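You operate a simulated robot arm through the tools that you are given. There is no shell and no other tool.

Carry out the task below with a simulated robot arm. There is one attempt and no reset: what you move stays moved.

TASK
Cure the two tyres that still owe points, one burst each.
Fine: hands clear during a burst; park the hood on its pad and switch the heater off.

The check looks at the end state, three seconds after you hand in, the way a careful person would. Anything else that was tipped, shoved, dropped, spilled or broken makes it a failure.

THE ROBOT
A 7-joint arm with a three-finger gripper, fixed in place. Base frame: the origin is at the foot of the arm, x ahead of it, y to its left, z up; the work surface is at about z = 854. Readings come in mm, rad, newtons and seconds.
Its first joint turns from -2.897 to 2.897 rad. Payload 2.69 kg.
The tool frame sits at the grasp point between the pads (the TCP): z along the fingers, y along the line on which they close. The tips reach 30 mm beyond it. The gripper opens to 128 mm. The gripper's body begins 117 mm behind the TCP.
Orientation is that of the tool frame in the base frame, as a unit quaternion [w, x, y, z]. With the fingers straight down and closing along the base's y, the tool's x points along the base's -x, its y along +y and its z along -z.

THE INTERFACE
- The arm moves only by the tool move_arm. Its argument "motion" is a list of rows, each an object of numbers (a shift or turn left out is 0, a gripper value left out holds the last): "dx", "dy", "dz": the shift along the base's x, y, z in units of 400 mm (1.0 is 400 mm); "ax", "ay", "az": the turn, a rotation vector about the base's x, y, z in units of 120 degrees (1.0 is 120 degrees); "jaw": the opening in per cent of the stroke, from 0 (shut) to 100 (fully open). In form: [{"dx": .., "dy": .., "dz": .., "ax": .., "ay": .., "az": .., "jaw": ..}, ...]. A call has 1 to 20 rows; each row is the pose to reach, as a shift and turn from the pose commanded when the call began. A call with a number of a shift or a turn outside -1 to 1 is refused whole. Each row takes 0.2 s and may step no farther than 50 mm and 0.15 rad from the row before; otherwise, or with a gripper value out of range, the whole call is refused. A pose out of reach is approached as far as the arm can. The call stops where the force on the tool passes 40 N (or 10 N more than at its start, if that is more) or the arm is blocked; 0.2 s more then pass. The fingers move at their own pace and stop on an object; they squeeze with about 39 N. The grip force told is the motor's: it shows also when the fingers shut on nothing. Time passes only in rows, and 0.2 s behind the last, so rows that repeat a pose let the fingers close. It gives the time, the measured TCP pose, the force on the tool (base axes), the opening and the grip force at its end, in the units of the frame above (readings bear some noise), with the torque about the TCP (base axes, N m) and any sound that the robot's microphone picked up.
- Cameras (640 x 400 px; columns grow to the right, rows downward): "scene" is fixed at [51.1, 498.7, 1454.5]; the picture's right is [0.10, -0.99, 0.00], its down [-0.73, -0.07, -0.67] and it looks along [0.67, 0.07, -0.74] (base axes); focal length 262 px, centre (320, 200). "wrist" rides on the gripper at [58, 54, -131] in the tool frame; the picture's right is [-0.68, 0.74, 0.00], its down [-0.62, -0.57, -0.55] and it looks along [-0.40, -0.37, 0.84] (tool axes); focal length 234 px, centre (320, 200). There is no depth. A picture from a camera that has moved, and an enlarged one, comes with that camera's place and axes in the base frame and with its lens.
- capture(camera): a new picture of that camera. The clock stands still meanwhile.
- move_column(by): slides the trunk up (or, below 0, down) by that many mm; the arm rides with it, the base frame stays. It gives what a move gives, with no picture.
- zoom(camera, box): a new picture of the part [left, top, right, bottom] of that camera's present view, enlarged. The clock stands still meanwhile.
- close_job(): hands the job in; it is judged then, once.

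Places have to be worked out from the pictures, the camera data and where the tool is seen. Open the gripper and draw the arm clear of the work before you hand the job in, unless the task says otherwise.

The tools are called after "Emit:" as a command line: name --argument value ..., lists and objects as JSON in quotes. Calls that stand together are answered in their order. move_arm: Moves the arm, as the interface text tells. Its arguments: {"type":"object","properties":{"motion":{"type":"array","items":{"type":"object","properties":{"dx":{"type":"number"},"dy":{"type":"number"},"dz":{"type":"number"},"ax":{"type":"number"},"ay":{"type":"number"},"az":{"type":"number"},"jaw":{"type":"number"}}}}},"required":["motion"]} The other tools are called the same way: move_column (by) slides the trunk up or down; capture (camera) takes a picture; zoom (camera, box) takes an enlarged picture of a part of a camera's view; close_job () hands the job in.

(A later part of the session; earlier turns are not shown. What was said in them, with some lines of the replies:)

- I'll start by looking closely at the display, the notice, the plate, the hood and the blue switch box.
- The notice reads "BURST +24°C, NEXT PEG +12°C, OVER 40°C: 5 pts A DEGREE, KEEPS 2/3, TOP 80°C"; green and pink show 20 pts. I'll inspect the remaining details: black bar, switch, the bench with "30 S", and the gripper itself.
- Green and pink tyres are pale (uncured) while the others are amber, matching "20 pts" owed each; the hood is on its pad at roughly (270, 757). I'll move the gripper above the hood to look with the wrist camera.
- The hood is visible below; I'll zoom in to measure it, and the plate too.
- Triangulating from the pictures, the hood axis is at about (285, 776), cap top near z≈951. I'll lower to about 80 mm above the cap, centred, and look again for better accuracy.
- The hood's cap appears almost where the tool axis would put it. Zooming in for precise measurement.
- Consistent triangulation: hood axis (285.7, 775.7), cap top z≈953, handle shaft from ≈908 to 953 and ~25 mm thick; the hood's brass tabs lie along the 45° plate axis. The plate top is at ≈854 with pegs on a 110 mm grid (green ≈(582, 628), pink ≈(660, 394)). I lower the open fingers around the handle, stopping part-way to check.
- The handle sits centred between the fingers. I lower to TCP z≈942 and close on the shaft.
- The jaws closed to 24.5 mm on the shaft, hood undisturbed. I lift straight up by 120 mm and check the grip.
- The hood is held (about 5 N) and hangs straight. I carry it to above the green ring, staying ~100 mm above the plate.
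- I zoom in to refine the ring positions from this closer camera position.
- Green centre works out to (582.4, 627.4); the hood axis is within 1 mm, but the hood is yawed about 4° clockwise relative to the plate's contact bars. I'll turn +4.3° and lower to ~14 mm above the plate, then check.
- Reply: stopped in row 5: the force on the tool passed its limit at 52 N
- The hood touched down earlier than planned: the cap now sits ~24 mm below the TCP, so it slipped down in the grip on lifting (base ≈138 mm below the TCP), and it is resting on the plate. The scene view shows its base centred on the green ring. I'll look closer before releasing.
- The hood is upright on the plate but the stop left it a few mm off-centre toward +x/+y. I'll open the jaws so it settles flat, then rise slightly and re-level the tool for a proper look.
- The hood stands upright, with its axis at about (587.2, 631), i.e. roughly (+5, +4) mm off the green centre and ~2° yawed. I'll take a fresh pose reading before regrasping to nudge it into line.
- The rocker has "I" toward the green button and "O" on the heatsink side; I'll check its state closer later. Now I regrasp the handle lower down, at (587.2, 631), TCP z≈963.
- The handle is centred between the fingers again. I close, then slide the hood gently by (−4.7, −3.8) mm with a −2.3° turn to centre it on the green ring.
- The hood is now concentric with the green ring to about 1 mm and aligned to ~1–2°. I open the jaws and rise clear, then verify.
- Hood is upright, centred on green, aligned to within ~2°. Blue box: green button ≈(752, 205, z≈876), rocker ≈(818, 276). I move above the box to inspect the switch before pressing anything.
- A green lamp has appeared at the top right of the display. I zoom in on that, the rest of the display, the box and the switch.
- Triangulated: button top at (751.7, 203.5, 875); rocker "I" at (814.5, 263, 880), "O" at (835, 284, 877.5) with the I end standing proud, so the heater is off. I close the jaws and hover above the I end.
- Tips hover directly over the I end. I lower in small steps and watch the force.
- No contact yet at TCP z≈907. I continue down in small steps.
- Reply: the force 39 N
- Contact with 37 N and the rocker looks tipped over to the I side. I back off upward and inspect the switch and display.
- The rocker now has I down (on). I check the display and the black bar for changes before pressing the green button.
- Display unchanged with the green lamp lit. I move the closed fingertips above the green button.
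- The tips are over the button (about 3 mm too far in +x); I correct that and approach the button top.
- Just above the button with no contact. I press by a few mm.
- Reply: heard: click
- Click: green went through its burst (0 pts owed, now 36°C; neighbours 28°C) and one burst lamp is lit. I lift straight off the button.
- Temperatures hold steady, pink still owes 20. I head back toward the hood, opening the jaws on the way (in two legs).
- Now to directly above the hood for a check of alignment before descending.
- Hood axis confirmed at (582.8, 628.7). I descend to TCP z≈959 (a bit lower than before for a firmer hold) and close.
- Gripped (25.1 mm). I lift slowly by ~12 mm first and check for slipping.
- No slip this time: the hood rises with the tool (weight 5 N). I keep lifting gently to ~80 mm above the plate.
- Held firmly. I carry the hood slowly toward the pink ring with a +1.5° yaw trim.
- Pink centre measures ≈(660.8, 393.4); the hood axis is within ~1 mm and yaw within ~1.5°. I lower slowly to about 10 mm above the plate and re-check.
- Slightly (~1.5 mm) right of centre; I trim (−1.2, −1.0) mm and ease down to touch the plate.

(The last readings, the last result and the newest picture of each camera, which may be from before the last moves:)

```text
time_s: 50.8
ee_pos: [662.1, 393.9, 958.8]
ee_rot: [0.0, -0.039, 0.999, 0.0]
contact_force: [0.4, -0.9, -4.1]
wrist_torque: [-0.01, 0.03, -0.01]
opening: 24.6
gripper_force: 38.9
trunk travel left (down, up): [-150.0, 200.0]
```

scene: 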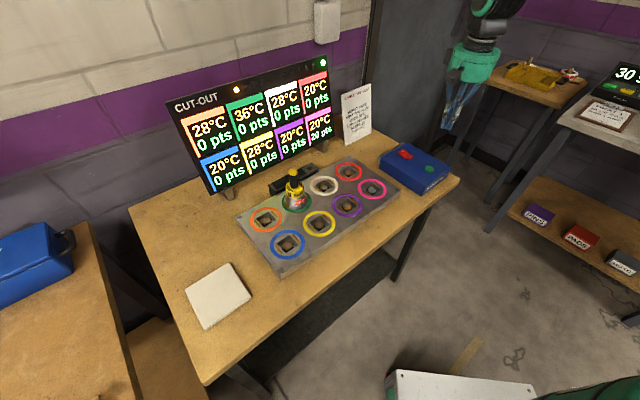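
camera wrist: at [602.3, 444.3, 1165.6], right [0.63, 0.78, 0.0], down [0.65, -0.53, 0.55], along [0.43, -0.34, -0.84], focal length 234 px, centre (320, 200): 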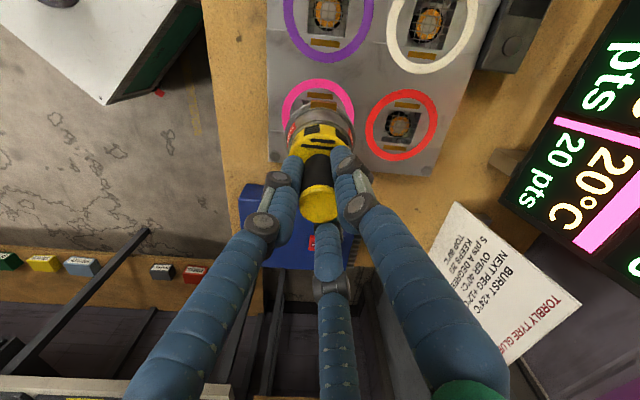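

Force is beginning to unload. I ease down another 2 mm.

Emit:
move_arm --motion '[{"dz": -0.002, "jaw": 0}, {"dz": -0.004}, {"dz": -0.004}]'

Emit:
zoom --camera "wrist" --box '[250, 60, 390, 200]'

Emit:
zoom --camera "scene" --box '[330, 130, 420, 220]'

```text
time_s: 51.6
ee_pos: [661.4, 394.2, 957.9]
ee_rot: [0.0, -0.039, 0.999, 0.0]
contact_force: [-1.6, 0.0, -1.4]
wrist_torque: [-0.14, -0.05, -0.01]
opening: 24.5
gripper_force: 39.5
trunk travel left (down, up): [-150.0, 200.0]
```

```text
2.86 times, centred on (320, 130) of wrist
camera zoom: at [599.3, 443.4, 1089.7], right [0.62, 0.79, 0.0], down [0.66, -0.52, 0.55], along [0.43, -0.34, -0.84], focal length 669 px, centre (320, 400)
```

zoom: 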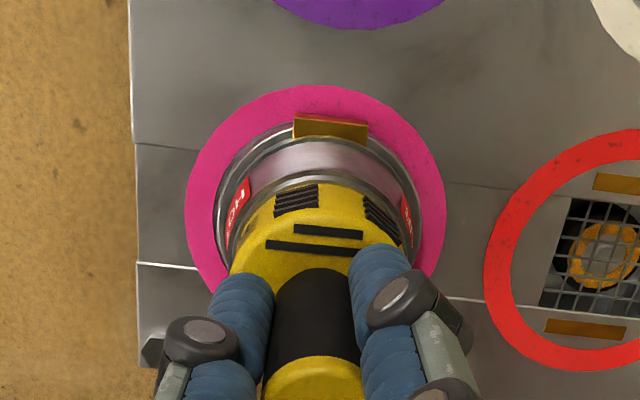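

```text
4.44 times, centred on (375, 175) of scene
camera zoom: at [51.1, 498.7, 1454.5], right [0.1, -0.99, 0.0], down [-0.73, -0.07, -0.67], along [0.67, 0.07, -0.74], focal length 1165 px, centre (76, 311)
```

zoom: 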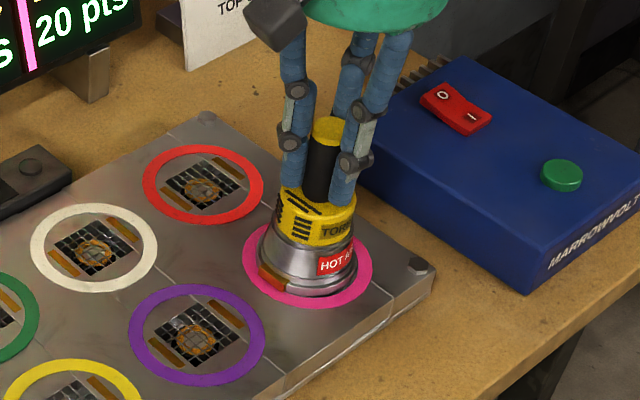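

The hood rests on the plate, centred on pink to ~1 mm. I release and rise straight up.

Emit:
move_arm --motion '[{"jaw": 30}, {"jaw": 60}, {"jaw": 100}, {"jaw": 100}, {"dz": 0.05}, {"dz": 0.15}, {"dz": 0.25}, {"dz": 0.35}, {"dz": 0.35}, {"dz": 0.35}]'

Emit:
zoom --camera "wrist" --box '[260, 60, 380, 180]'

Emit:
capture --camera "scene"

Emit:
zoom --camera "scene" --box '[160, 50, 340, 200]'

```text
time_s: 53.8
ee_pos: [661.3, 393.1, 1097.9]
ee_rot: [0.0, -0.039, 0.999, 0.0]
contact_force: [0.8, -0.2, -0.7]
wrist_torque: [-0.06, 0.01, 0.0]
opening: 128.0
gripper_force: 0.1
trunk travel left (down, up): [-150.0, 200.0]
```

```text
3.33 times, centred on (320, 120) of wrist
camera zoom: at [598.1, 442.8, 1229.0], right [0.62, 0.79, 0.0], down [0.66, -0.52, 0.55], along [0.43, -0.34, -0.84], focal length 781 px, centre (320, 467)
```

zoom: 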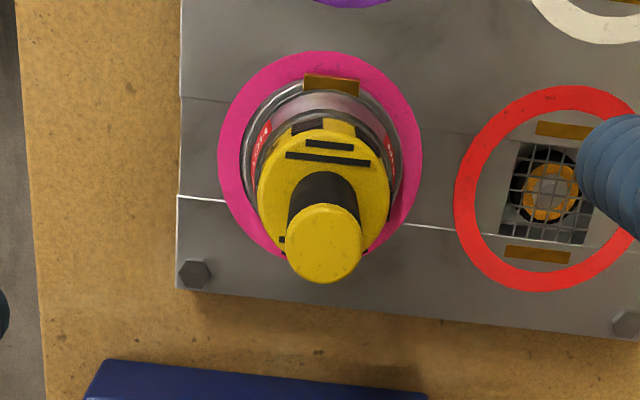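

```text
taken
```

scene: 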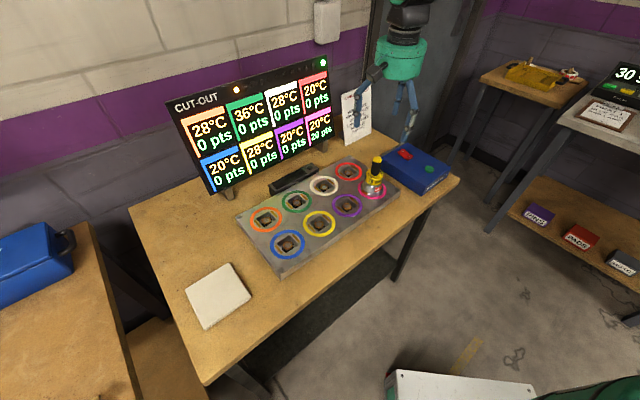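

```text
2.67 times, centred on (250, 125) of scene
camera zoom: at [51.1, 498.7, 1454.5], right [0.1, -0.99, 0.0], down [-0.73, -0.07, -0.67], along [0.67, 0.07, -0.74], focal length 699 px, centre (507, 400)
```

zoom: 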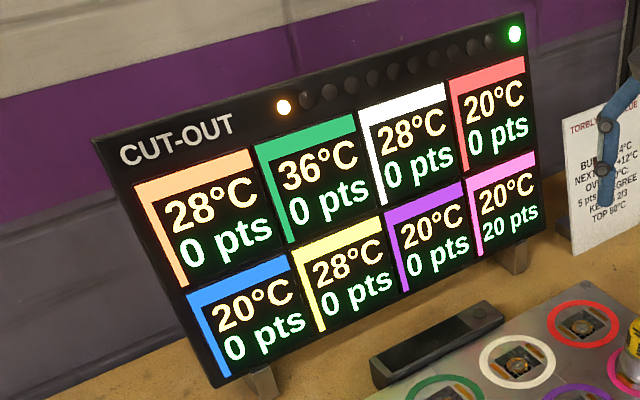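

Hood seated on pink, the green lamp is lit, display unchanged. I go to the button with closed fingers, well clear of the hood.

Emit:
move_arm --motion '[{"dx": 0.038, "dy": -0.079, "jaw": 100}, {"dx": 0.075, "dy": -0.158, "jaw": 50}, {"dx": 0.113, "dy": -0.237, "jaw": 0}, {"dx": 0.15, "dy": -0.316, "jaw": 0}, {"dx": 0.188, "dy": -0.395, "dz": -0.05, "jaw": 0}, {"dx": 0.2255, "dy": -0.474, "dz": -0.12}, {"dx": 0.2255, "dy": -0.474, "dz": -0.22}, {"dx": 0.2255, "dy": -0.474, "dz": -0.32}, {"dx": 0.2255, "dy": -0.474, "dz": -0.4}, {"dx": 0.2255, "dy": -0.474, "dz": -0.435}, {"dx": 0.2255, "dy": -0.474, "dz": -0.435}, {"dx": 0.2255, "dy": -0.474, "dz": -0.435}]'

Emit:
zoom --camera "wrist" --box '[220, 60, 420, 230]'

Emit:
capture --camera "scene"

```text
time_s: 56.4
ee_pos: [752.4, 203.2, 924.5]
ee_rot: [0.0, -0.039, 0.999, 0.001]
contact_force: [0.6, -0.2, -0.4]
wrist_torque: [-0.03, -0.01, -0.01]
opening: 2.2
gripper_force: 30.8
trunk travel left (down, up): [-150.0, 200.0]
```

```text
2.35 times, centred on (320, 145) of wrist
camera zoom: at [690.2, 252.5, 1055.8], right [0.62, 0.79, 0.0], down [0.66, -0.52, 0.55], along [0.43, -0.34, -0.84], focal length 551 px, centre (320, 329)
```

zoom: 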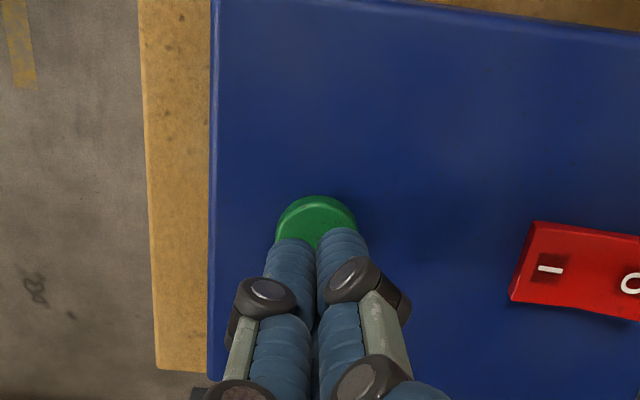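

```text
taken
```

scene: 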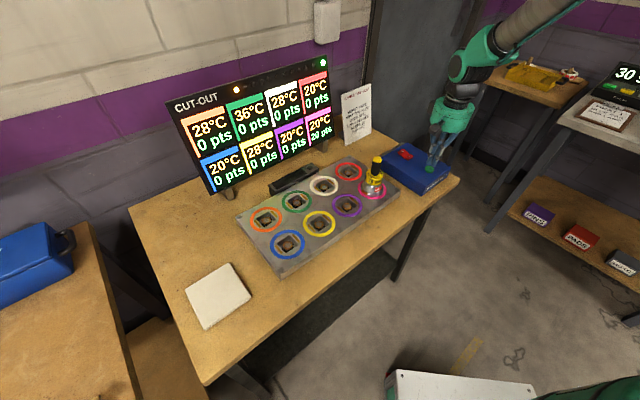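

Tips are centred over the button with the hand ~210 mm from the hood. I press once.

Emit:
move_arm --motion '[{"dz": -0.02, "jaw": 0}, {"dz": -0.04}, {"dz": -0.05}, {"dz": -0.057}, {"dz": -0.057}]'

Emit:
zoom --camera "scene" --box '[160, 50, 340, 200]'

```text
time_s: 57.6
ee_pos: [752.3, 204.1, 901.1]
ee_rot: [0.0, -0.039, 0.999, 0.001]
contact_force: [1.0, -0.6, 0.9]
wrist_torque: [-0.01, -0.01, -0.01]
opening: 2.0
gripper_force: 31.1
trunk travel left (down, up): [-150.0, 200.0]
heard: click
```

```text
2.67 times, centred on (250, 125) of scene
camera zoom: at [51.1, 498.7, 1454.5], right [0.1, -0.99, 0.0], down [-0.73, -0.07, -0.67], along [0.67, 0.07, -0.74], focal length 699 px, centre (507, 400)
```

zoom: 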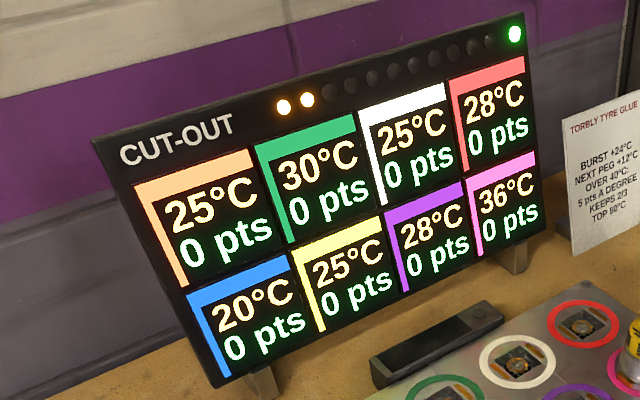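

Pink burst registered: all tyres owe 0 pts, two burst lamps lit. Now I lift off the button and hover over the rocker's raised O end.

Emit:
move_arm --motion '[{"dz": 0.03, "jaw": 0}, {"dz": 0.09}, {"dz": 0.15}, {"dx": 0.05, "dy": 0.05, "dz": 0.15}, {"dx": 0.11, "dy": 0.105, "dz": 0.15}, {"dx": 0.165, "dy": 0.16, "dz": 0.15}, {"dx": 0.212, "dy": 0.204, "dz": 0.15}, {"dx": 0.212, "dy": 0.204, "dz": 0.1}, {"dx": 0.212, "dy": 0.204, "dz": 0.07}, {"dx": 0.212, "dy": 0.204, "dz": 0.07}]'

Emit:
capture --camera "wrist"

Emit:
zoom --camera "scene" --box '[370, 100, 460, 190]'

```text
time_s: 59.8
ee_pos: [836.6, 284.4, 929.7]
ee_rot: [-0.001, -0.04, 0.999, 0.0]
contact_force: [1.0, 0.6, -1.4]
wrist_torque: [-0.01, 0.01, 0.02]
opening: 2.0
gripper_force: 31.3
trunk travel left (down, up): [-150.0, 200.0]
```

```text
taken
camera wrist: at [774.4, 334.5, 1061.0], right [0.62, 0.79, 0.0], down [0.66, -0.52, 0.55], along [0.43, -0.34, -0.84], focal length 234 px, centre (320, 200)
```

wrist: 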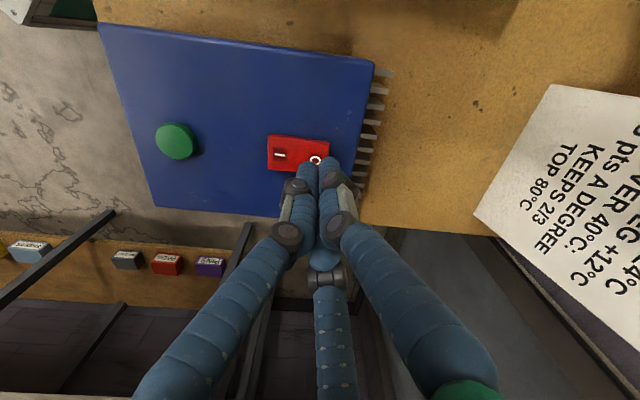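

```text
4.44 times, centred on (415, 145) of scene
camera zoom: at [51.1, 498.7, 1454.5], right [0.1, -0.99, 0.0], down [-0.73, -0.07, -0.67], along [0.67, 0.07, -0.74], focal length 1165 px, centre (-102, 444)
```

zoom: 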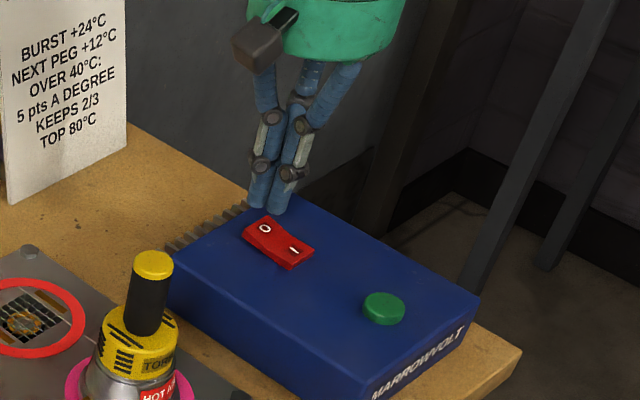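

Tips are over the O end. I press down gently in steps.

Emit:
move_arm --motion '[{"dz": -0.03, "jaw": 0}, {"dz": -0.05}, {"dz": -0.056}, {"dz": -0.062}, {"dz": -0.066}, {"dz": -0.066}]'

Emit:
zoom --camera "scene" --box '[380, 120, 450, 190]'

```text
time_s: 61.2
ee_pos: [837.5, 286.2, 906.3]
ee_rot: [0.003, -0.039, 0.999, 0.001]
contact_force: [3.9, -5.6, 18.7]
wrist_torque: [-0.33, 0.15, 0.1]
opening: 1.9
gripper_force: 31.0
trunk travel left (down, up): [-150.0, 200.0]
```

```text
5.71 times, centred on (415, 155) of scene
camera zoom: at [51.1, 498.7, 1454.5], right [0.1, -0.99, 0.0], down [-0.73, -0.07, -0.67], along [0.67, 0.07, -0.74], focal length 1498 px, centre (-223, 457)
```

zoom: 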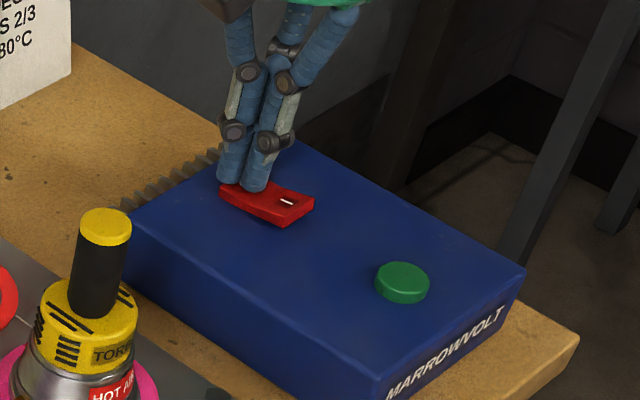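

The I end is now raised again. I lift off and verify the rocker state.

Emit:
move_arm --motion '[{"dz": 0.02, "jaw": 0}, {"dz": 0.08}, {"dz": 0.16}, {"dx": -0.06, "dz": 0.24}, {"dx": -0.12, "dz": 0.32}, {"dx": -0.12, "dz": 0.32}]'

Emit:
zoom --camera "scene" --box '[380, 120, 450, 190]'

Emit:
zoom --camera "wrist" --box '[240, 60, 420, 230]'

Emit:
zoom --camera "scene" --box '[160, 50, 340, 200]'

```text
time_s: 62.6
ee_pos: [784.7, 284.8, 1033.3]
ee_rot: [0.0, -0.04, 0.999, 0.001]
contact_force: [-1.4, -1.0, 0.5]
wrist_torque: [-0.01, -0.07, 0.05]
opening: 2.0
gripper_force: 30.7
trunk travel left (down, up): [-150.0, 200.0]
```

```text
5.71 times, centred on (415, 155) of scene
camera zoom: at [51.1, 498.7, 1454.5], right [0.1, -0.99, 0.0], down [-0.73, -0.07, -0.67], along [0.67, 0.07, -0.74], focal length 1498 px, centre (-223, 457)
```

zoom: 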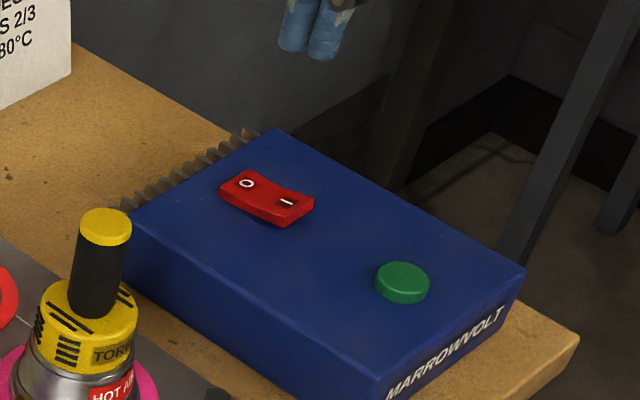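

```text
2.35 times, centred on (330, 145) of wrist
camera zoom: at [722.5, 334.3, 1164.5], right [0.62, 0.79, 0.0], down [0.66, -0.52, 0.55], along [0.43, -0.34, -0.84], focal length 551 px, centre (296, 329)
```

zoom: 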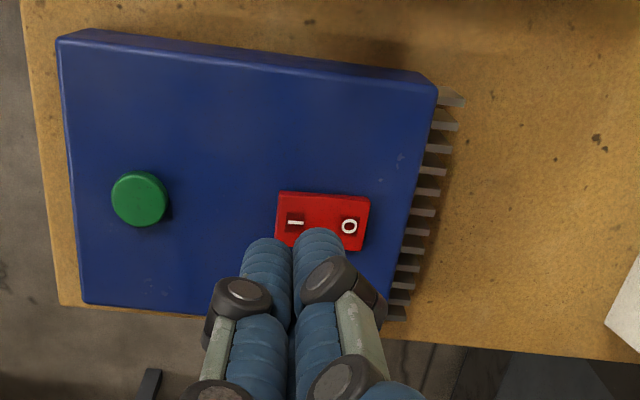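

```text
2.67 times, centred on (250, 125) of scene
camera zoom: at [51.1, 498.7, 1454.5], right [0.1, -0.99, 0.0], down [-0.73, -0.07, -0.67], along [0.67, 0.07, -0.74], focal length 699 px, centre (507, 400)
```

zoom: 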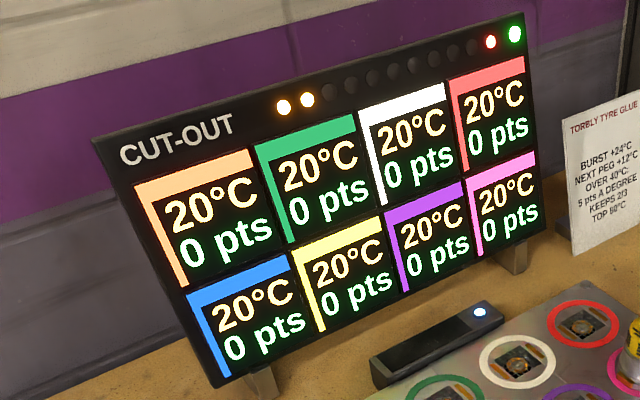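

The heater shows off (O down) and temperatures have returned to 20°C with all 0 pts; a red lamp and a light on the black bar have come on. I look closer at these.

Emit:
zoom --camera "scene" --box '[280, 50, 340, 100]'

Emit:
zoom --camera "scene" --box '[260, 155, 330, 225]'

Emit:
zoom --camera "scene" --box '[340, 140, 410, 210]'

Emit:
zoom --camera "scene" --box '[230, 150, 410, 280]'

Emit:
capture --camera "scene"

```text
8.00 times, centred on (310, 75) of scene
camera zoom: at [51.1, 498.7, 1454.5], right [0.1, -0.99, 0.0], down [-0.73, -0.07, -0.67], along [0.67, 0.07, -0.74], focal length 2096 px, centre (400, 1200)
```

zoom: 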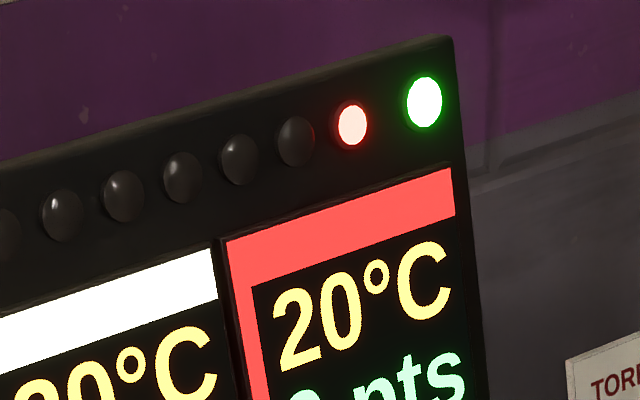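

```text
5.71 times, centred on (295, 190) of scene
camera zoom: at [51.1, 498.7, 1454.5], right [0.1, -0.99, 0.0], down [-0.73, -0.07, -0.67], along [0.67, 0.07, -0.74], focal length 1498 px, centre (463, 257)
```

zoom: 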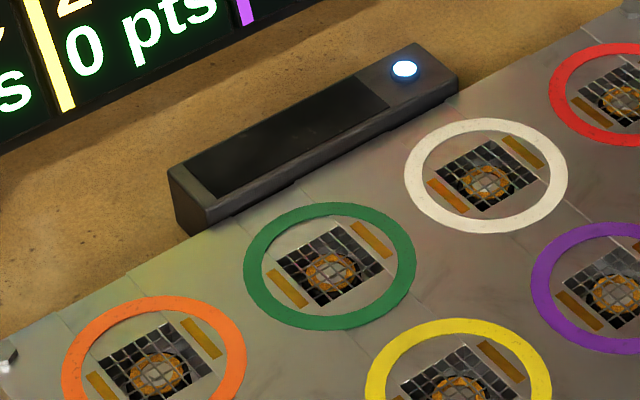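

```text
5.71 times, centred on (375, 175) of scene
camera zoom: at [51.1, 498.7, 1454.5], right [0.1, -0.99, 0.0], down [-0.73, -0.07, -0.67], along [0.67, 0.07, -0.74], focal length 1498 px, centre (6, 343)
```

zoom: 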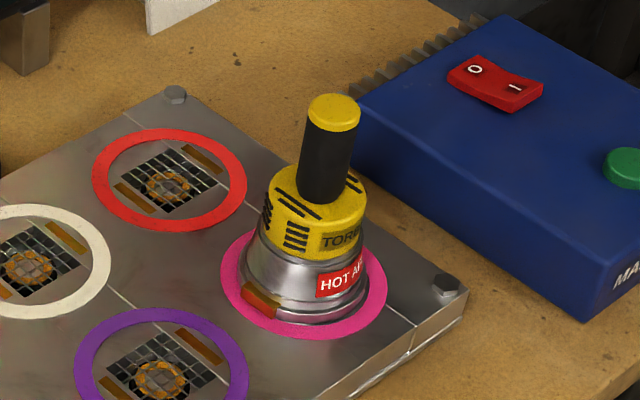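

```text
3.08 times, centred on (320, 215) of scene
camera zoom: at [51.1, 498.7, 1454.5], right [0.1, -0.99, 0.0], down [-0.73, -0.07, -0.67], along [0.67, 0.07, -0.74], focal length 806 px, centre (320, 154)
```

zoom: 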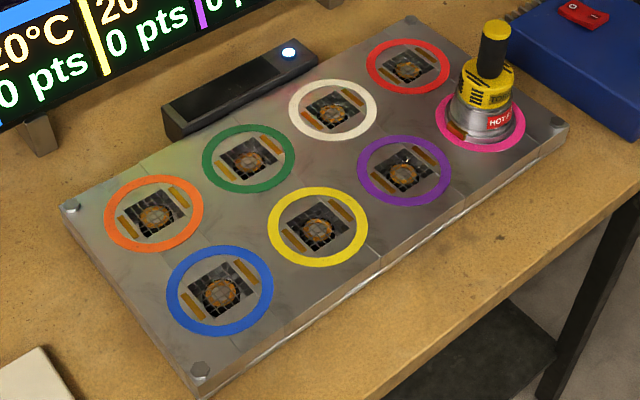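

```text
taken
```

scene: 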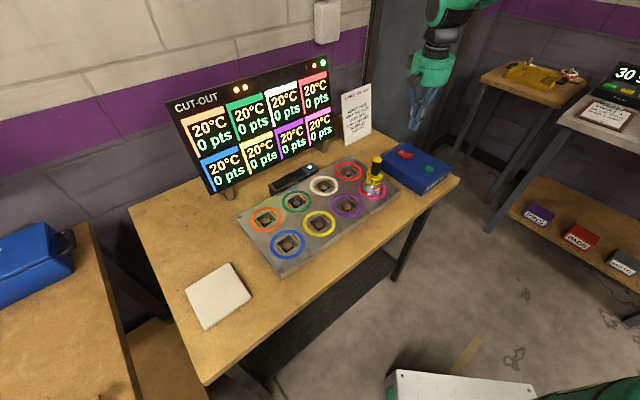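

Green's tyre has turned amber (cured). The heater is off; next I return the hood to its pad. First I rise, open, and move above the hood at pink.

Emit:
move_arm --motion '[{"dz": 0.06, "jaw": 0}, {"dz": 0.12, "jaw": 0}, {"dx": -0.05, "dy": 0.045, "dz": 0.1675, "jaw": 30}, {"dx": -0.11, "dy": 0.097, "dz": 0.1675, "jaw": 70}, {"dx": -0.17, "dy": 0.15, "dz": 0.1675, "jaw": 100}, {"dx": -0.23, "dy": 0.203, "dz": 0.1675}, {"dx": -0.29, "dy": 0.256, "dz": 0.1675}, {"dx": -0.309, "dy": 0.273, "dz": 0.1675}, {"dx": -0.309, "dy": 0.273, "dz": 0.1}, {"dx": -0.309, "dy": 0.273, "dz": 0.05}, {"dx": -0.309, "dy": 0.273, "dz": 0.05}]'

Emit:
capture --camera "wrist"

Emit:
zoom --camera "wrist" --box '[260, 60, 380, 180]'

```text
time_s: 65.0
ee_pos: [663.9, 393.3, 1052.3]
ee_rot: [-0.001, -0.04, 0.999, 0.0]
contact_force: [0.2, 0.6, -0.2]
wrist_torque: [0.0, -0.01, 0.0]
opening: 127.8
gripper_force: 0.1
trunk travel left (down, up): [-150.0, 200.0]
```

```text
taken
camera wrist: at [602.0, 443.5, 1182.3], right [0.62, 0.79, 0.0], down [0.66, -0.52, 0.55], along [0.43, -0.34, -0.84], focal length 234 px, centre (320, 200)
```

wrist: 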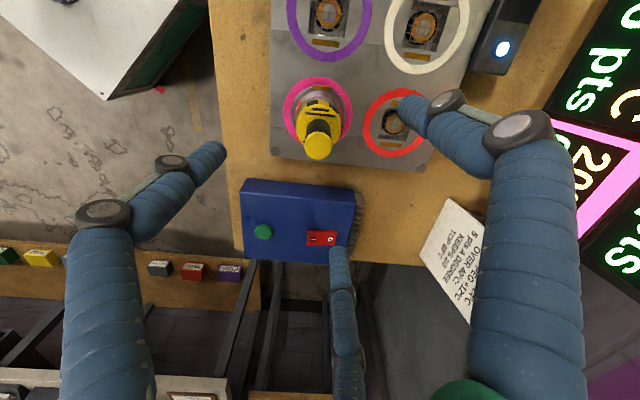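

```text
3.33 times, centred on (320, 120) of wrist
camera zoom: at [602.0, 443.5, 1182.3], right [0.62, 0.79, 0.0], down [0.66, -0.52, 0.55], along [0.43, -0.34, -0.84], focal length 781 px, centre (320, 467)
```

zoom: 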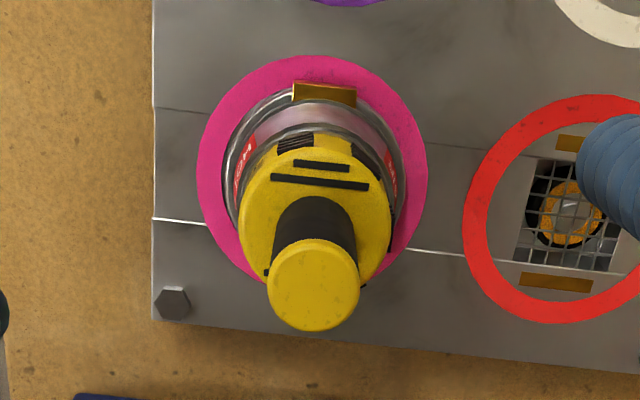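

Hood axis at (661.3, 394.4). I shift −2.7 mm in x, descend and grip.

Emit:
move_arm --motion '[{"dx": -0.0068, "dy": 0.0005, "dz": -0.06, "jaw": 100}, {"dx": -0.0068, "dy": 0.0005, "dz": -0.13}, {"dx": -0.0068, "dy": 0.0005, "dz": -0.2}, {"dx": -0.0068, "dy": 0.0005, "dz": -0.2325}, {"dx": -0.0068, "dy": 0.0005, "dz": -0.2325}, {"dx": -0.0068, "dy": 0.0005, "dz": -0.2325, "jaw": 60}, {"dx": -0.0068, "dy": 0.0005, "dz": -0.2325, "jaw": 30}, {"dx": -0.0068, "dy": 0.0005, "dz": -0.2325, "jaw": 0}, {"dx": -0.0068, "dy": 0.0005, "dz": -0.2325, "jaw": 0}, {"dx": -0.0068, "dy": 0.0005, "dz": -0.2325, "jaw": 0}]'

Emit:
zoom --camera "wrist" --box '[250, 60, 390, 200]'

```text
time_s: 67.2
ee_pos: [661.6, 395.4, 957.8]
ee_rot: [-0.002, -0.039, 0.999, 0.0]
contact_force: [0.1, -0.4, 0.1]
wrist_torque: [0.01, 0.07, 0.02]
opening: 24.4
gripper_force: 39.0
trunk travel left (down, up): [-150.0, 200.0]
```

```text
2.86 times, centred on (320, 130) of wrist
camera zoom: at [599.4, 444.3, 1088.8], right [0.62, 0.79, 0.0], down [0.66, -0.52, 0.55], along [0.43, -0.34, -0.84], focal length 669 px, centre (320, 400)
```

zoom: 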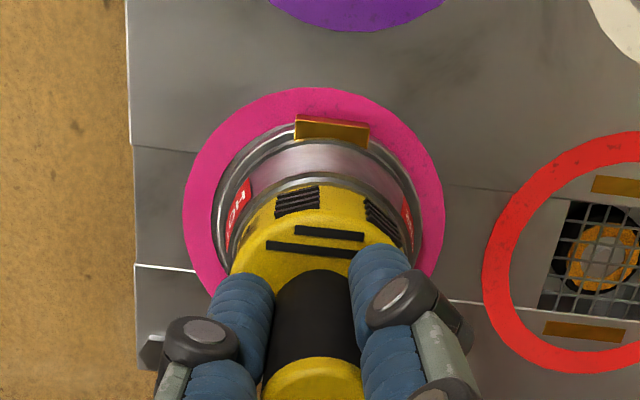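

Gripped (24.4 mm). I lift slowly, as before.

Emit:
move_arm --motion '[{"dz": 0.004, "jaw": 0}, {"dz": 0.01}, {"dz": 0.018}, {"dz": 0.03}, {"dz": 0.05}, {"dz": 0.075}, {"dz": 0.1}, {"dz": 0.125}, {"dz": 0.15}, {"dz": 0.175}, {"dz": 0.2}, {"dz": 0.21}, {"dz": 0.21}]'

Emit:
capture --camera "wrist"

Emit:
capture --camera "scene"

Emit:
zoom --camera "scene" --box '[280, 50, 340, 100]'

```text
time_s: 70.0
ee_pos: [662.6, 394.7, 1042.0]
ee_rot: [-0.001, -0.039, 0.999, -0.001]
contact_force: [-0.2, 0.2, -5.3]
wrist_torque: [-0.02, 0.01, 0.01]
opening: 24.5
gripper_force: 38.6
trunk travel left (down, up): [-150.0, 200.0]
```

```text
taken
camera wrist: at [600.1, 444.4, 1172.9], right [0.62, 0.79, 0.0], down [0.66, -0.52, 0.55], along [0.43, -0.34, -0.84], focal length 234 px, centre (320, 200)
```

wrist: 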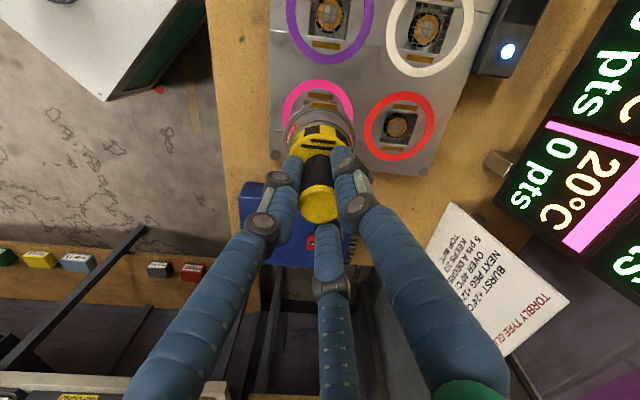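

```text
taken
```

scene: 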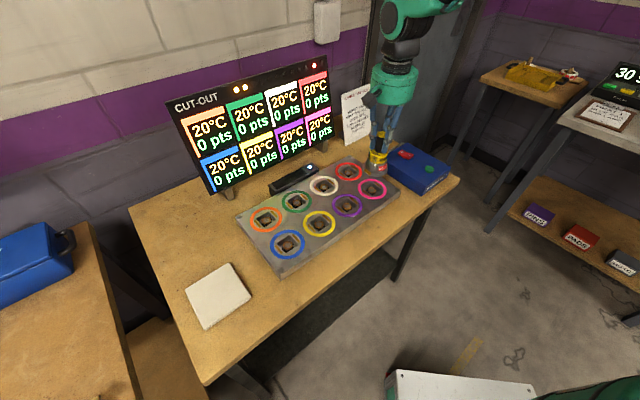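

```text
8.00 times, centred on (310, 75) of scene
camera zoom: at [51.1, 498.7, 1454.5], right [0.1, -0.99, 0.0], down [-0.73, -0.07, -0.67], along [0.67, 0.07, -0.74], focal length 2096 px, centre (400, 1200)
```

zoom: 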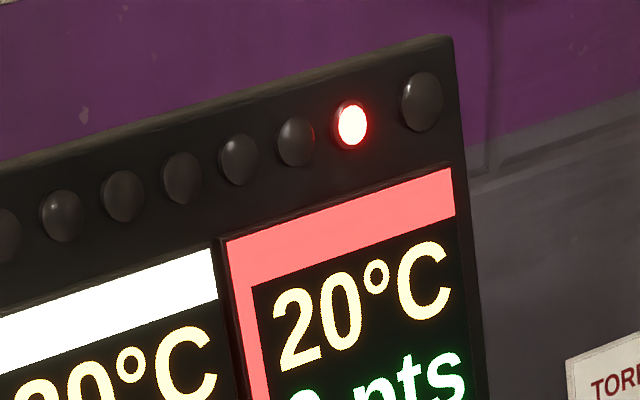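

The green lamp tracks the hood being seated; the lift is clean without slip. I carry the hood along the plate toward its pad, first half of the way.

Emit:
move_arm --motion '[{"dx": -0.012, "dy": 0.012, "jaw": 0}, {"dx": -0.04, "dy": 0.04}, {"dx": -0.08, "dy": 0.081}, {"dx": -0.12, "dy": 0.121}, {"dx": -0.16, "dy": 0.162}, {"dx": -0.2, "dy": 0.202}, {"dx": -0.24, "dy": 0.243}, {"dx": -0.28, "dy": 0.283}, {"dx": -0.32, "dy": 0.323}, {"dx": -0.36, "dy": 0.364}, {"dx": -0.4, "dy": 0.404}, {"dx": -0.435, "dy": 0.44}, {"dx": -0.46, "dy": 0.465}, {"dx": -0.471, "dy": 0.476}, {"dx": -0.471, "dy": 0.476}]'

```text
time_s: 73.2
ee_pos: [473.2, 585.5, 1041.5]
ee_rot: [-0.001, -0.04, 0.999, 0.0]
contact_force: [-0.6, -0.3, -4.4]
wrist_torque: [-0.02, 0.0, -0.02]
opening: 24.5
gripper_force: 39.1
trunk travel left (down, up): [-150.0, 200.0]
```

Second half of the carry, to above the pad.

Emit:
move_arm --motion '[{"dx": -0.012, "dy": 0.012, "jaw": 0}, {"dx": -0.04, "dy": 0.04}, {"dx": -0.08, "dy": 0.081}, {"dx": -0.12, "dy": 0.121}, {"dx": -0.16, "dy": 0.162}, {"dx": -0.2, "dy": 0.202}, {"dx": -0.24, "dy": 0.243}, {"dx": -0.28, "dy": 0.283}, {"dx": -0.32, "dy": 0.323}, {"dx": -0.36, "dy": 0.364}, {"dx": -0.4, "dy": 0.404}, {"dx": -0.435, "dy": 0.44}, {"dx": -0.46, "dy": 0.466}, {"dx": -0.4695, "dy": 0.4765}, {"dx": -0.4695, "dy": 0.4765}, {"dx": -0.4695, "dy": 0.4765}]'

Emit:
capture --camera "wrist"

Emit:
zoom --camera "wrist" --box '[250, 40, 390, 180]'

Emit:
zoom --camera "scene" --box '[140, 200, 270, 330]'

```text
time_s: 76.6
ee_pos: [286.4, 777.4, 1043.0]
ee_rot: [-0.001, -0.04, 0.999, 0.0]
contact_force: [0.1, 0.1, -4.7]
wrist_torque: [-0.03, -0.02, 0.02]
opening: 24.5
gripper_force: 38.9
trunk travel left (down, up): [-150.0, 200.0]
```

```text
taken
camera wrist: at [223.5, 826.1, 1173.8], right [0.62, 0.79, 0.0], down [0.66, -0.52, 0.55], along [0.43, -0.34, -0.84], focal length 234 px, centre (320, 200)
```

wrist: 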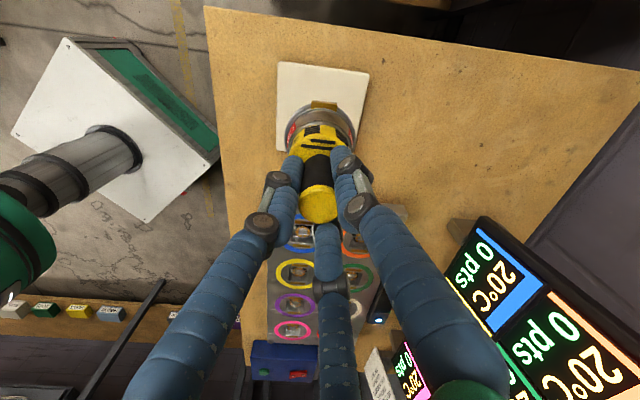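

```text
2.86 times, centred on (320, 110) of wrist
camera zoom: at [223.5, 826.1, 1173.8], right [0.62, 0.79, 0.0], down [0.66, -0.52, 0.55], along [0.43, -0.34, -0.84], focal length 669 px, centre (320, 457)
```

zoom: 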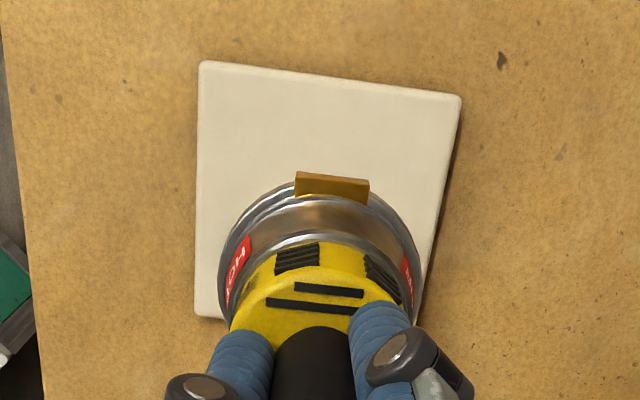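

```text
3.08 times, centred on (205, 265) of scene
camera zoom: at [51.1, 498.7, 1454.5], right [0.1, -0.99, 0.0], down [-0.73, -0.07, -0.67], along [0.67, 0.07, -0.74], focal length 806 px, centre (674, 0)
```

zoom: 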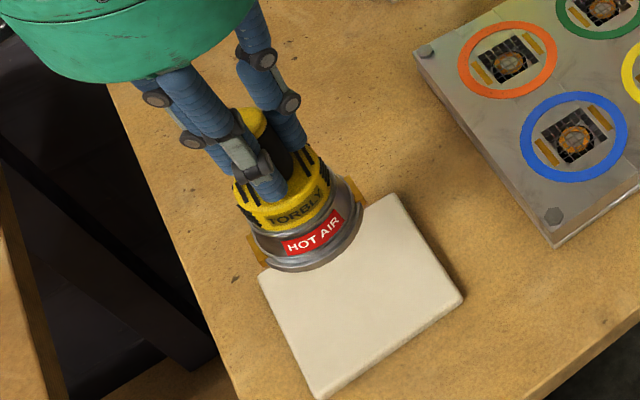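

Pad centre re-measured at ≈(285.7, 775.5), hood axis ≈(285.4, 776.3). I lower to a few mm above the pad.

Emit:
move_arm --motion '[{"dy": -0.002, "dz": -0.012, "jaw": 0}, {"dy": -0.002, "dz": -0.04}, {"dy": -0.002, "dz": -0.07}, {"dy": -0.002, "dz": -0.1}, {"dy": -0.002, "dz": -0.13}, {"dy": -0.002, "dz": -0.16}, {"dy": -0.002, "dz": -0.19}, {"dy": -0.002, "dz": -0.215}, {"dy": -0.002, "dz": -0.235}, {"dy": -0.002, "dz": -0.235}]'

Emit:
zoom --camera "wrist" --box '[250, 60, 390, 200]'

Emit:
zoom --camera "scene" --box '[160, 230, 270, 340]'

```text
time_s: 78.8
ee_pos: [285.9, 776.0, 948.6]
ee_rot: [-0.001, -0.04, 0.999, 0.0]
contact_force: [-0.1, 0.8, -5.0]
wrist_torque: [-0.04, 0.02, 0.0]
opening: 24.4
gripper_force: 39.1
trunk travel left (down, up): [-150.0, 200.0]
```

```text
2.86 times, centred on (320, 130) of wrist
camera zoom: at [224.0, 824.9, 1079.4], right [0.62, 0.79, 0.0], down [0.66, -0.52, 0.55], along [0.43, -0.34, -0.84], focal length 669 px, centre (320, 400)
```

zoom: 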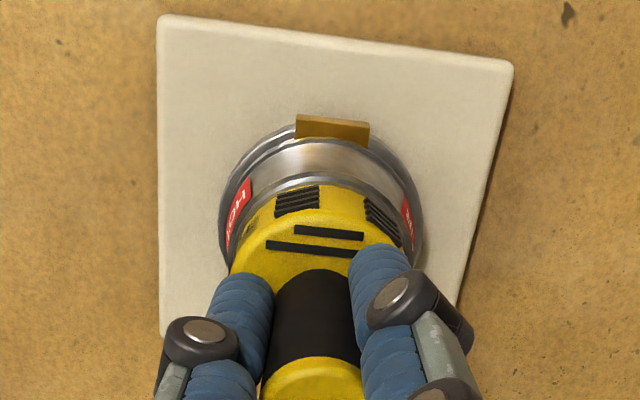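

```text
3.64 times, centred on (215, 285) of scene
camera zoom: at [51.1, 498.7, 1454.5], right [0.1, -0.99, 0.0], down [-0.73, -0.07, -0.67], along [0.67, 0.07, -0.74], focal length 953 px, centre (702, -109)
```

zoom: 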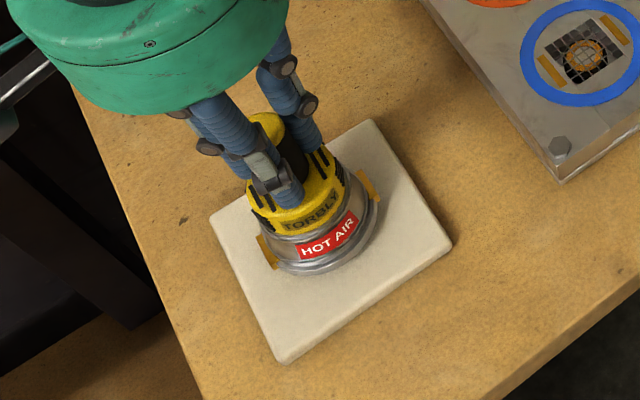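

Still hanging freely, well centred over the pad. I ease down until the weight comes off.

Emit:
move_arm --motion '[{"dz": -0.006, "jaw": 0}, {"dz": -0.011}, {"dz": -0.015}, {"dz": -0.018}, {"dz": -0.02}, {"dz": -0.02}]'

```text
time_s: 80.2
ee_pos: [285.3, 774.8, 940.8]
ee_rot: [-0.001, -0.039, 0.999, 0.0]
contact_force: [0.5, 0.6, -4.7]
wrist_torque: [-0.01, -0.02, 0.0]
opening: 24.7
gripper_force: 39.4
trunk travel left (down, up): [-150.0, 200.0]
```

Not yet in contact; another 2–3 mm in small steps.

Emit:
move_arm --motion '[{"dz": -0.0025, "jaw": 0}, {"dz": -0.005}, {"dz": -0.0065}, {"dz": -0.0065}]'

Emit:
zoom --camera "scene" --box '[160, 230, 270, 340]'

```text
time_s: 81.2
ee_pos: [285.0, 775.0, 937.9]
ee_rot: [-0.001, -0.04, 0.999, 0.001]
contact_force: [-1.4, -0.9, 2.2]
wrist_torque: [-0.36, 0.12, -0.03]
opening: 24.7
gripper_force: 39.0
trunk travel left (down, up): [-150.0, 200.0]
```

```text
3.64 times, centred on (215, 285) of scene
camera zoom: at [51.1, 498.7, 1454.5], right [0.1, -0.99, 0.0], down [-0.73, -0.07, -0.67], along [0.67, 0.07, -0.74], focal length 953 px, centre (702, -109)
```

zoom: 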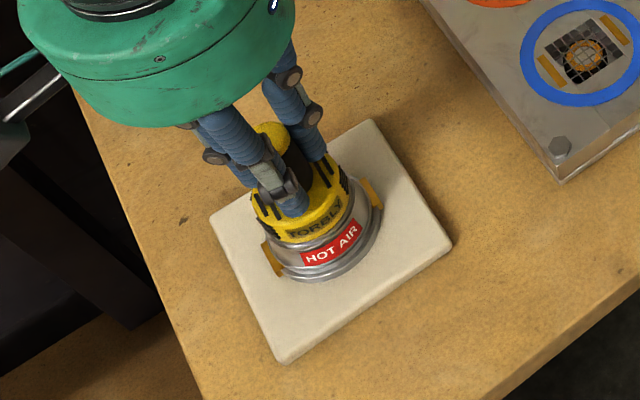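

The hood is resting on the pad (2 N upward on the tool). I open the jaws and rise straight up.

Emit:
move_arm --motion '[{"jaw": 30}, {"jaw": 60}, {"jaw": 100}, {"jaw": 100}, {"dz": 0.05}, {"dz": 0.15}, {"dz": 0.25}, {"dz": 0.35}, {"dz": 0.45}, {"dz": 0.5}, {"dz": 0.5}]'

Emit:
capture --camera "wrist"

Emit:
capture --camera "scene"

Emit:
zoom --camera "scene" --box '[160, 230, 270, 340]'

Emit:
zoom --camera "scene" --box '[160, 50, 340, 200]'

```text
time_s: 83.6
ee_pos: [287.1, 774.1, 1138.4]
ee_rot: [-0.001, -0.039, 0.999, 0.0]
contact_force: [0.4, 0.5, -0.3]
wrist_torque: [0.02, -0.01, 0.02]
opening: 128.0
gripper_force: 0.1
trunk travel left (down, up): [-150.0, 200.0]
```

```text
taken
camera wrist: at [225.0, 823.1, 1269.5], right [0.62, 0.79, 0.0], down [0.66, -0.52, 0.55], along [0.43, -0.34, -0.84], focal length 234 px, centre (320, 200)
```

wrist: 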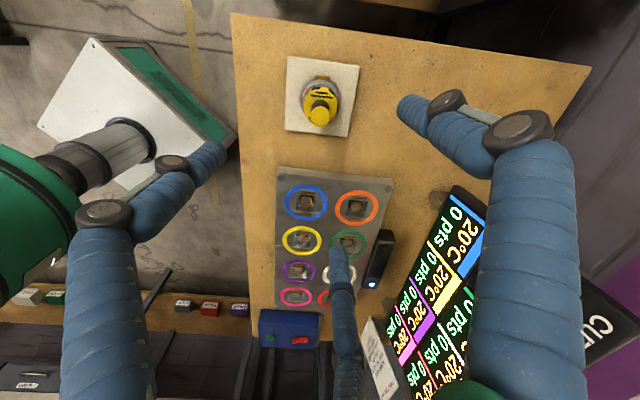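

```text
taken
```

scene: 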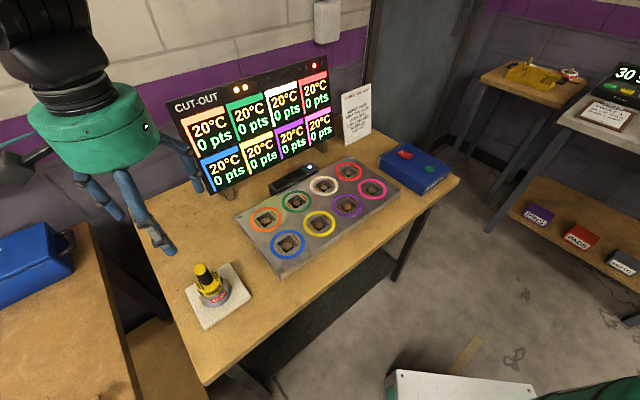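

```text
3.64 times, centred on (215, 285) of scene
camera zoom: at [51.1, 498.7, 1454.5], right [0.1, -0.99, 0.0], down [-0.73, -0.07, -0.67], along [0.67, 0.07, -0.74], focal length 953 px, centre (702, -109)
```

zoom: 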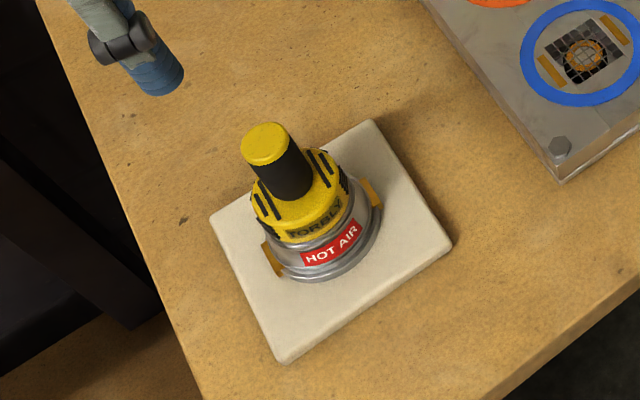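

```text
2.67 times, centred on (250, 125) of scene
camera zoom: at [51.1, 498.7, 1454.5], right [0.1, -0.99, 0.0], down [-0.73, -0.07, -0.67], along [0.67, 0.07, -0.74], focal length 699 px, centre (507, 400)
```

zoom: 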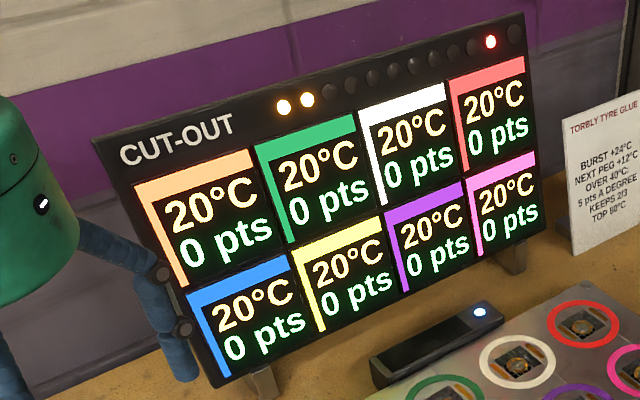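

The hood is parked on its pad. I check the pink tyre and the rocker once more, then draw the arm clear.

Emit:
zoom --camera "scene" --box '[330, 140, 460, 220]'

Emit:
zoom --camera "scene" --box '[385, 135, 435, 175]'

Emit:
move_arm --motion '[{"dz": 0.06, "az": -0.01}, {"dx": 0.04, "dy": -0.05, "dz": 0.12, "az": -0.02}, {"dx": 0.1, "dy": -0.12, "dz": 0.17, "az": -0.03}, {"dx": 0.17, "dy": -0.2, "dz": 0.17, "az": -0.0375}, {"dx": 0.24, "dy": -0.28, "dz": 0.17, "az": -0.0375}, {"dx": 0.31, "dy": -0.37, "dz": 0.17, "az": -0.0375}, {"dx": 0.37, "dy": -0.46, "dz": 0.17, "az": -0.0375}, {"dx": 0.41, "dy": -0.54, "dz": 0.17, "az": -0.0375}, {"dx": 0.41, "dy": -0.54, "dz": 0.17, "az": -0.0375}]'

Emit:
capture --camera "scene"

Emit:
capture --camera "wrist"

```text
4.92 times, centred on (395, 180) of scene
camera zoom: at [51.1, 498.7, 1454.5], right [0.1, -0.99, 0.0], down [-0.73, -0.07, -0.67], along [0.67, 0.07, -0.74], focal length 1290 px, centre (-49, 298)
```

zoom: 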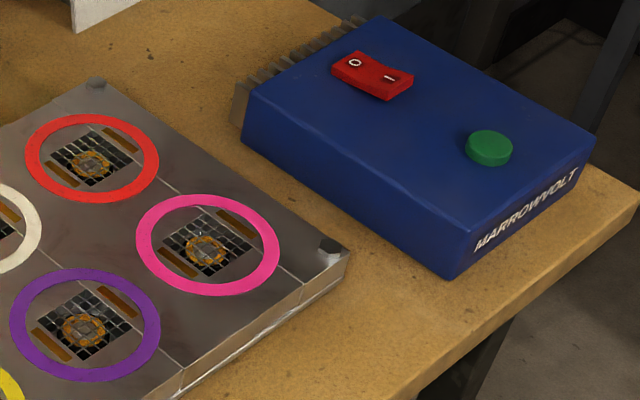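

```text
10.00 times, centred on (410, 155) of scene
camera zoom: at [51.1, 498.7, 1454.5], right [0.1, -0.99, 0.0], down [-0.73, -0.07, -0.67], along [0.67, 0.07, -0.74], focal length 2621 px, centre (-580, 650)
```

zoom: 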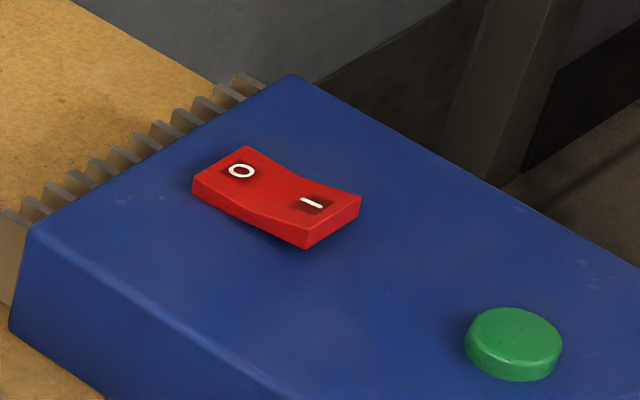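

```text
time_s: 85.6
ee_pos: [450.8, 557.7, 1206.6]
ee_rot: [0.0, 0.0, 1.0, 0.001]
contact_force: [0.1, -1.2, 0.0]
wrist_torque: [0.04, 0.03, 0.01]
opening: 127.8
gripper_force: 0.0
trunk travel left (down, up): [-150.0, 200.0]
```

```text
taken
```

scene: 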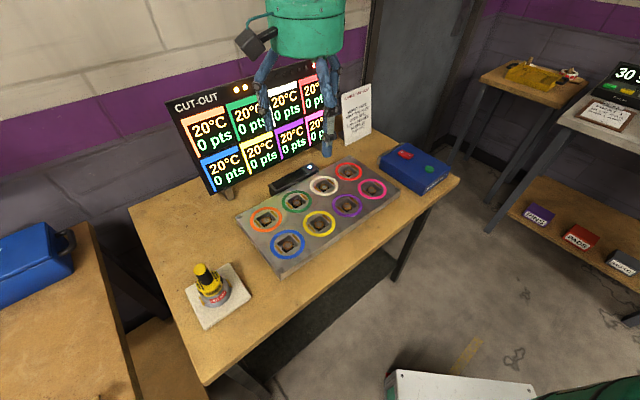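

```text
taken
camera wrist: at [392.2, 612.7, 1337.8], right [0.68, 0.74, 0.0], down [0.62, -0.57, 0.55], along [0.4, -0.37, -0.84], focal length 234 px, centre (320, 200)
```

wrist: 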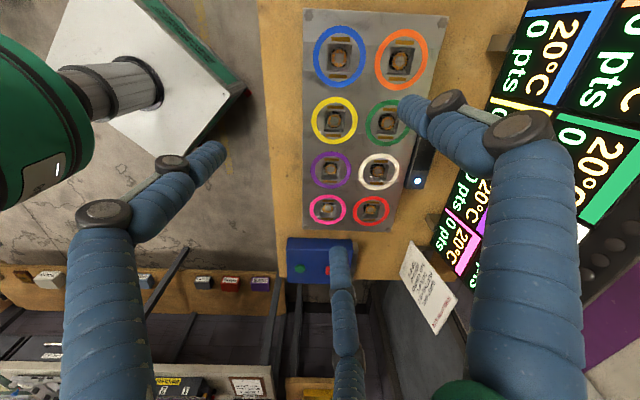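

Everything checks out. Both tyres are amber and owe 0 pts after exactly two bursts. The rocker is on O and the hood is back on its pad. The arm is at its starting pose with the jaws open, so I hand the job in.

Emit:
close_job

```text
The job is handed in.
```

I cured the green and pink tyres with one burst each, and the display now shows 0 pts owed on all eight. The job is handed in.

- **Bursts:** I pressed the green button twice, once with the hood on each tyre. I let go of the hood before each press, and the hand was at least 200 mm from it.
- **Hood:** it is back on its pad, upright and close to where it started.
- **Heater:** I switched it on for the bursts and off again afterwards; the rocker is on O.
- **Arm:** it is back at its starting pose with the jaws open.

- **Hood slip:** on the first lift the hood slipped about 30 mm in the grip. It touched down on green harder than planned (52 N) and a few millimetres off-centre. I regripped it and slid it into place before the burst, and saw no damage.
- **Unexplained lights:** a red lamp on the display and a white light on the black bar came on around the time I switched the heater off. They were still lit when I handed in, and I don't know what they mean. Neither was lit at the start, when the heater was also off.
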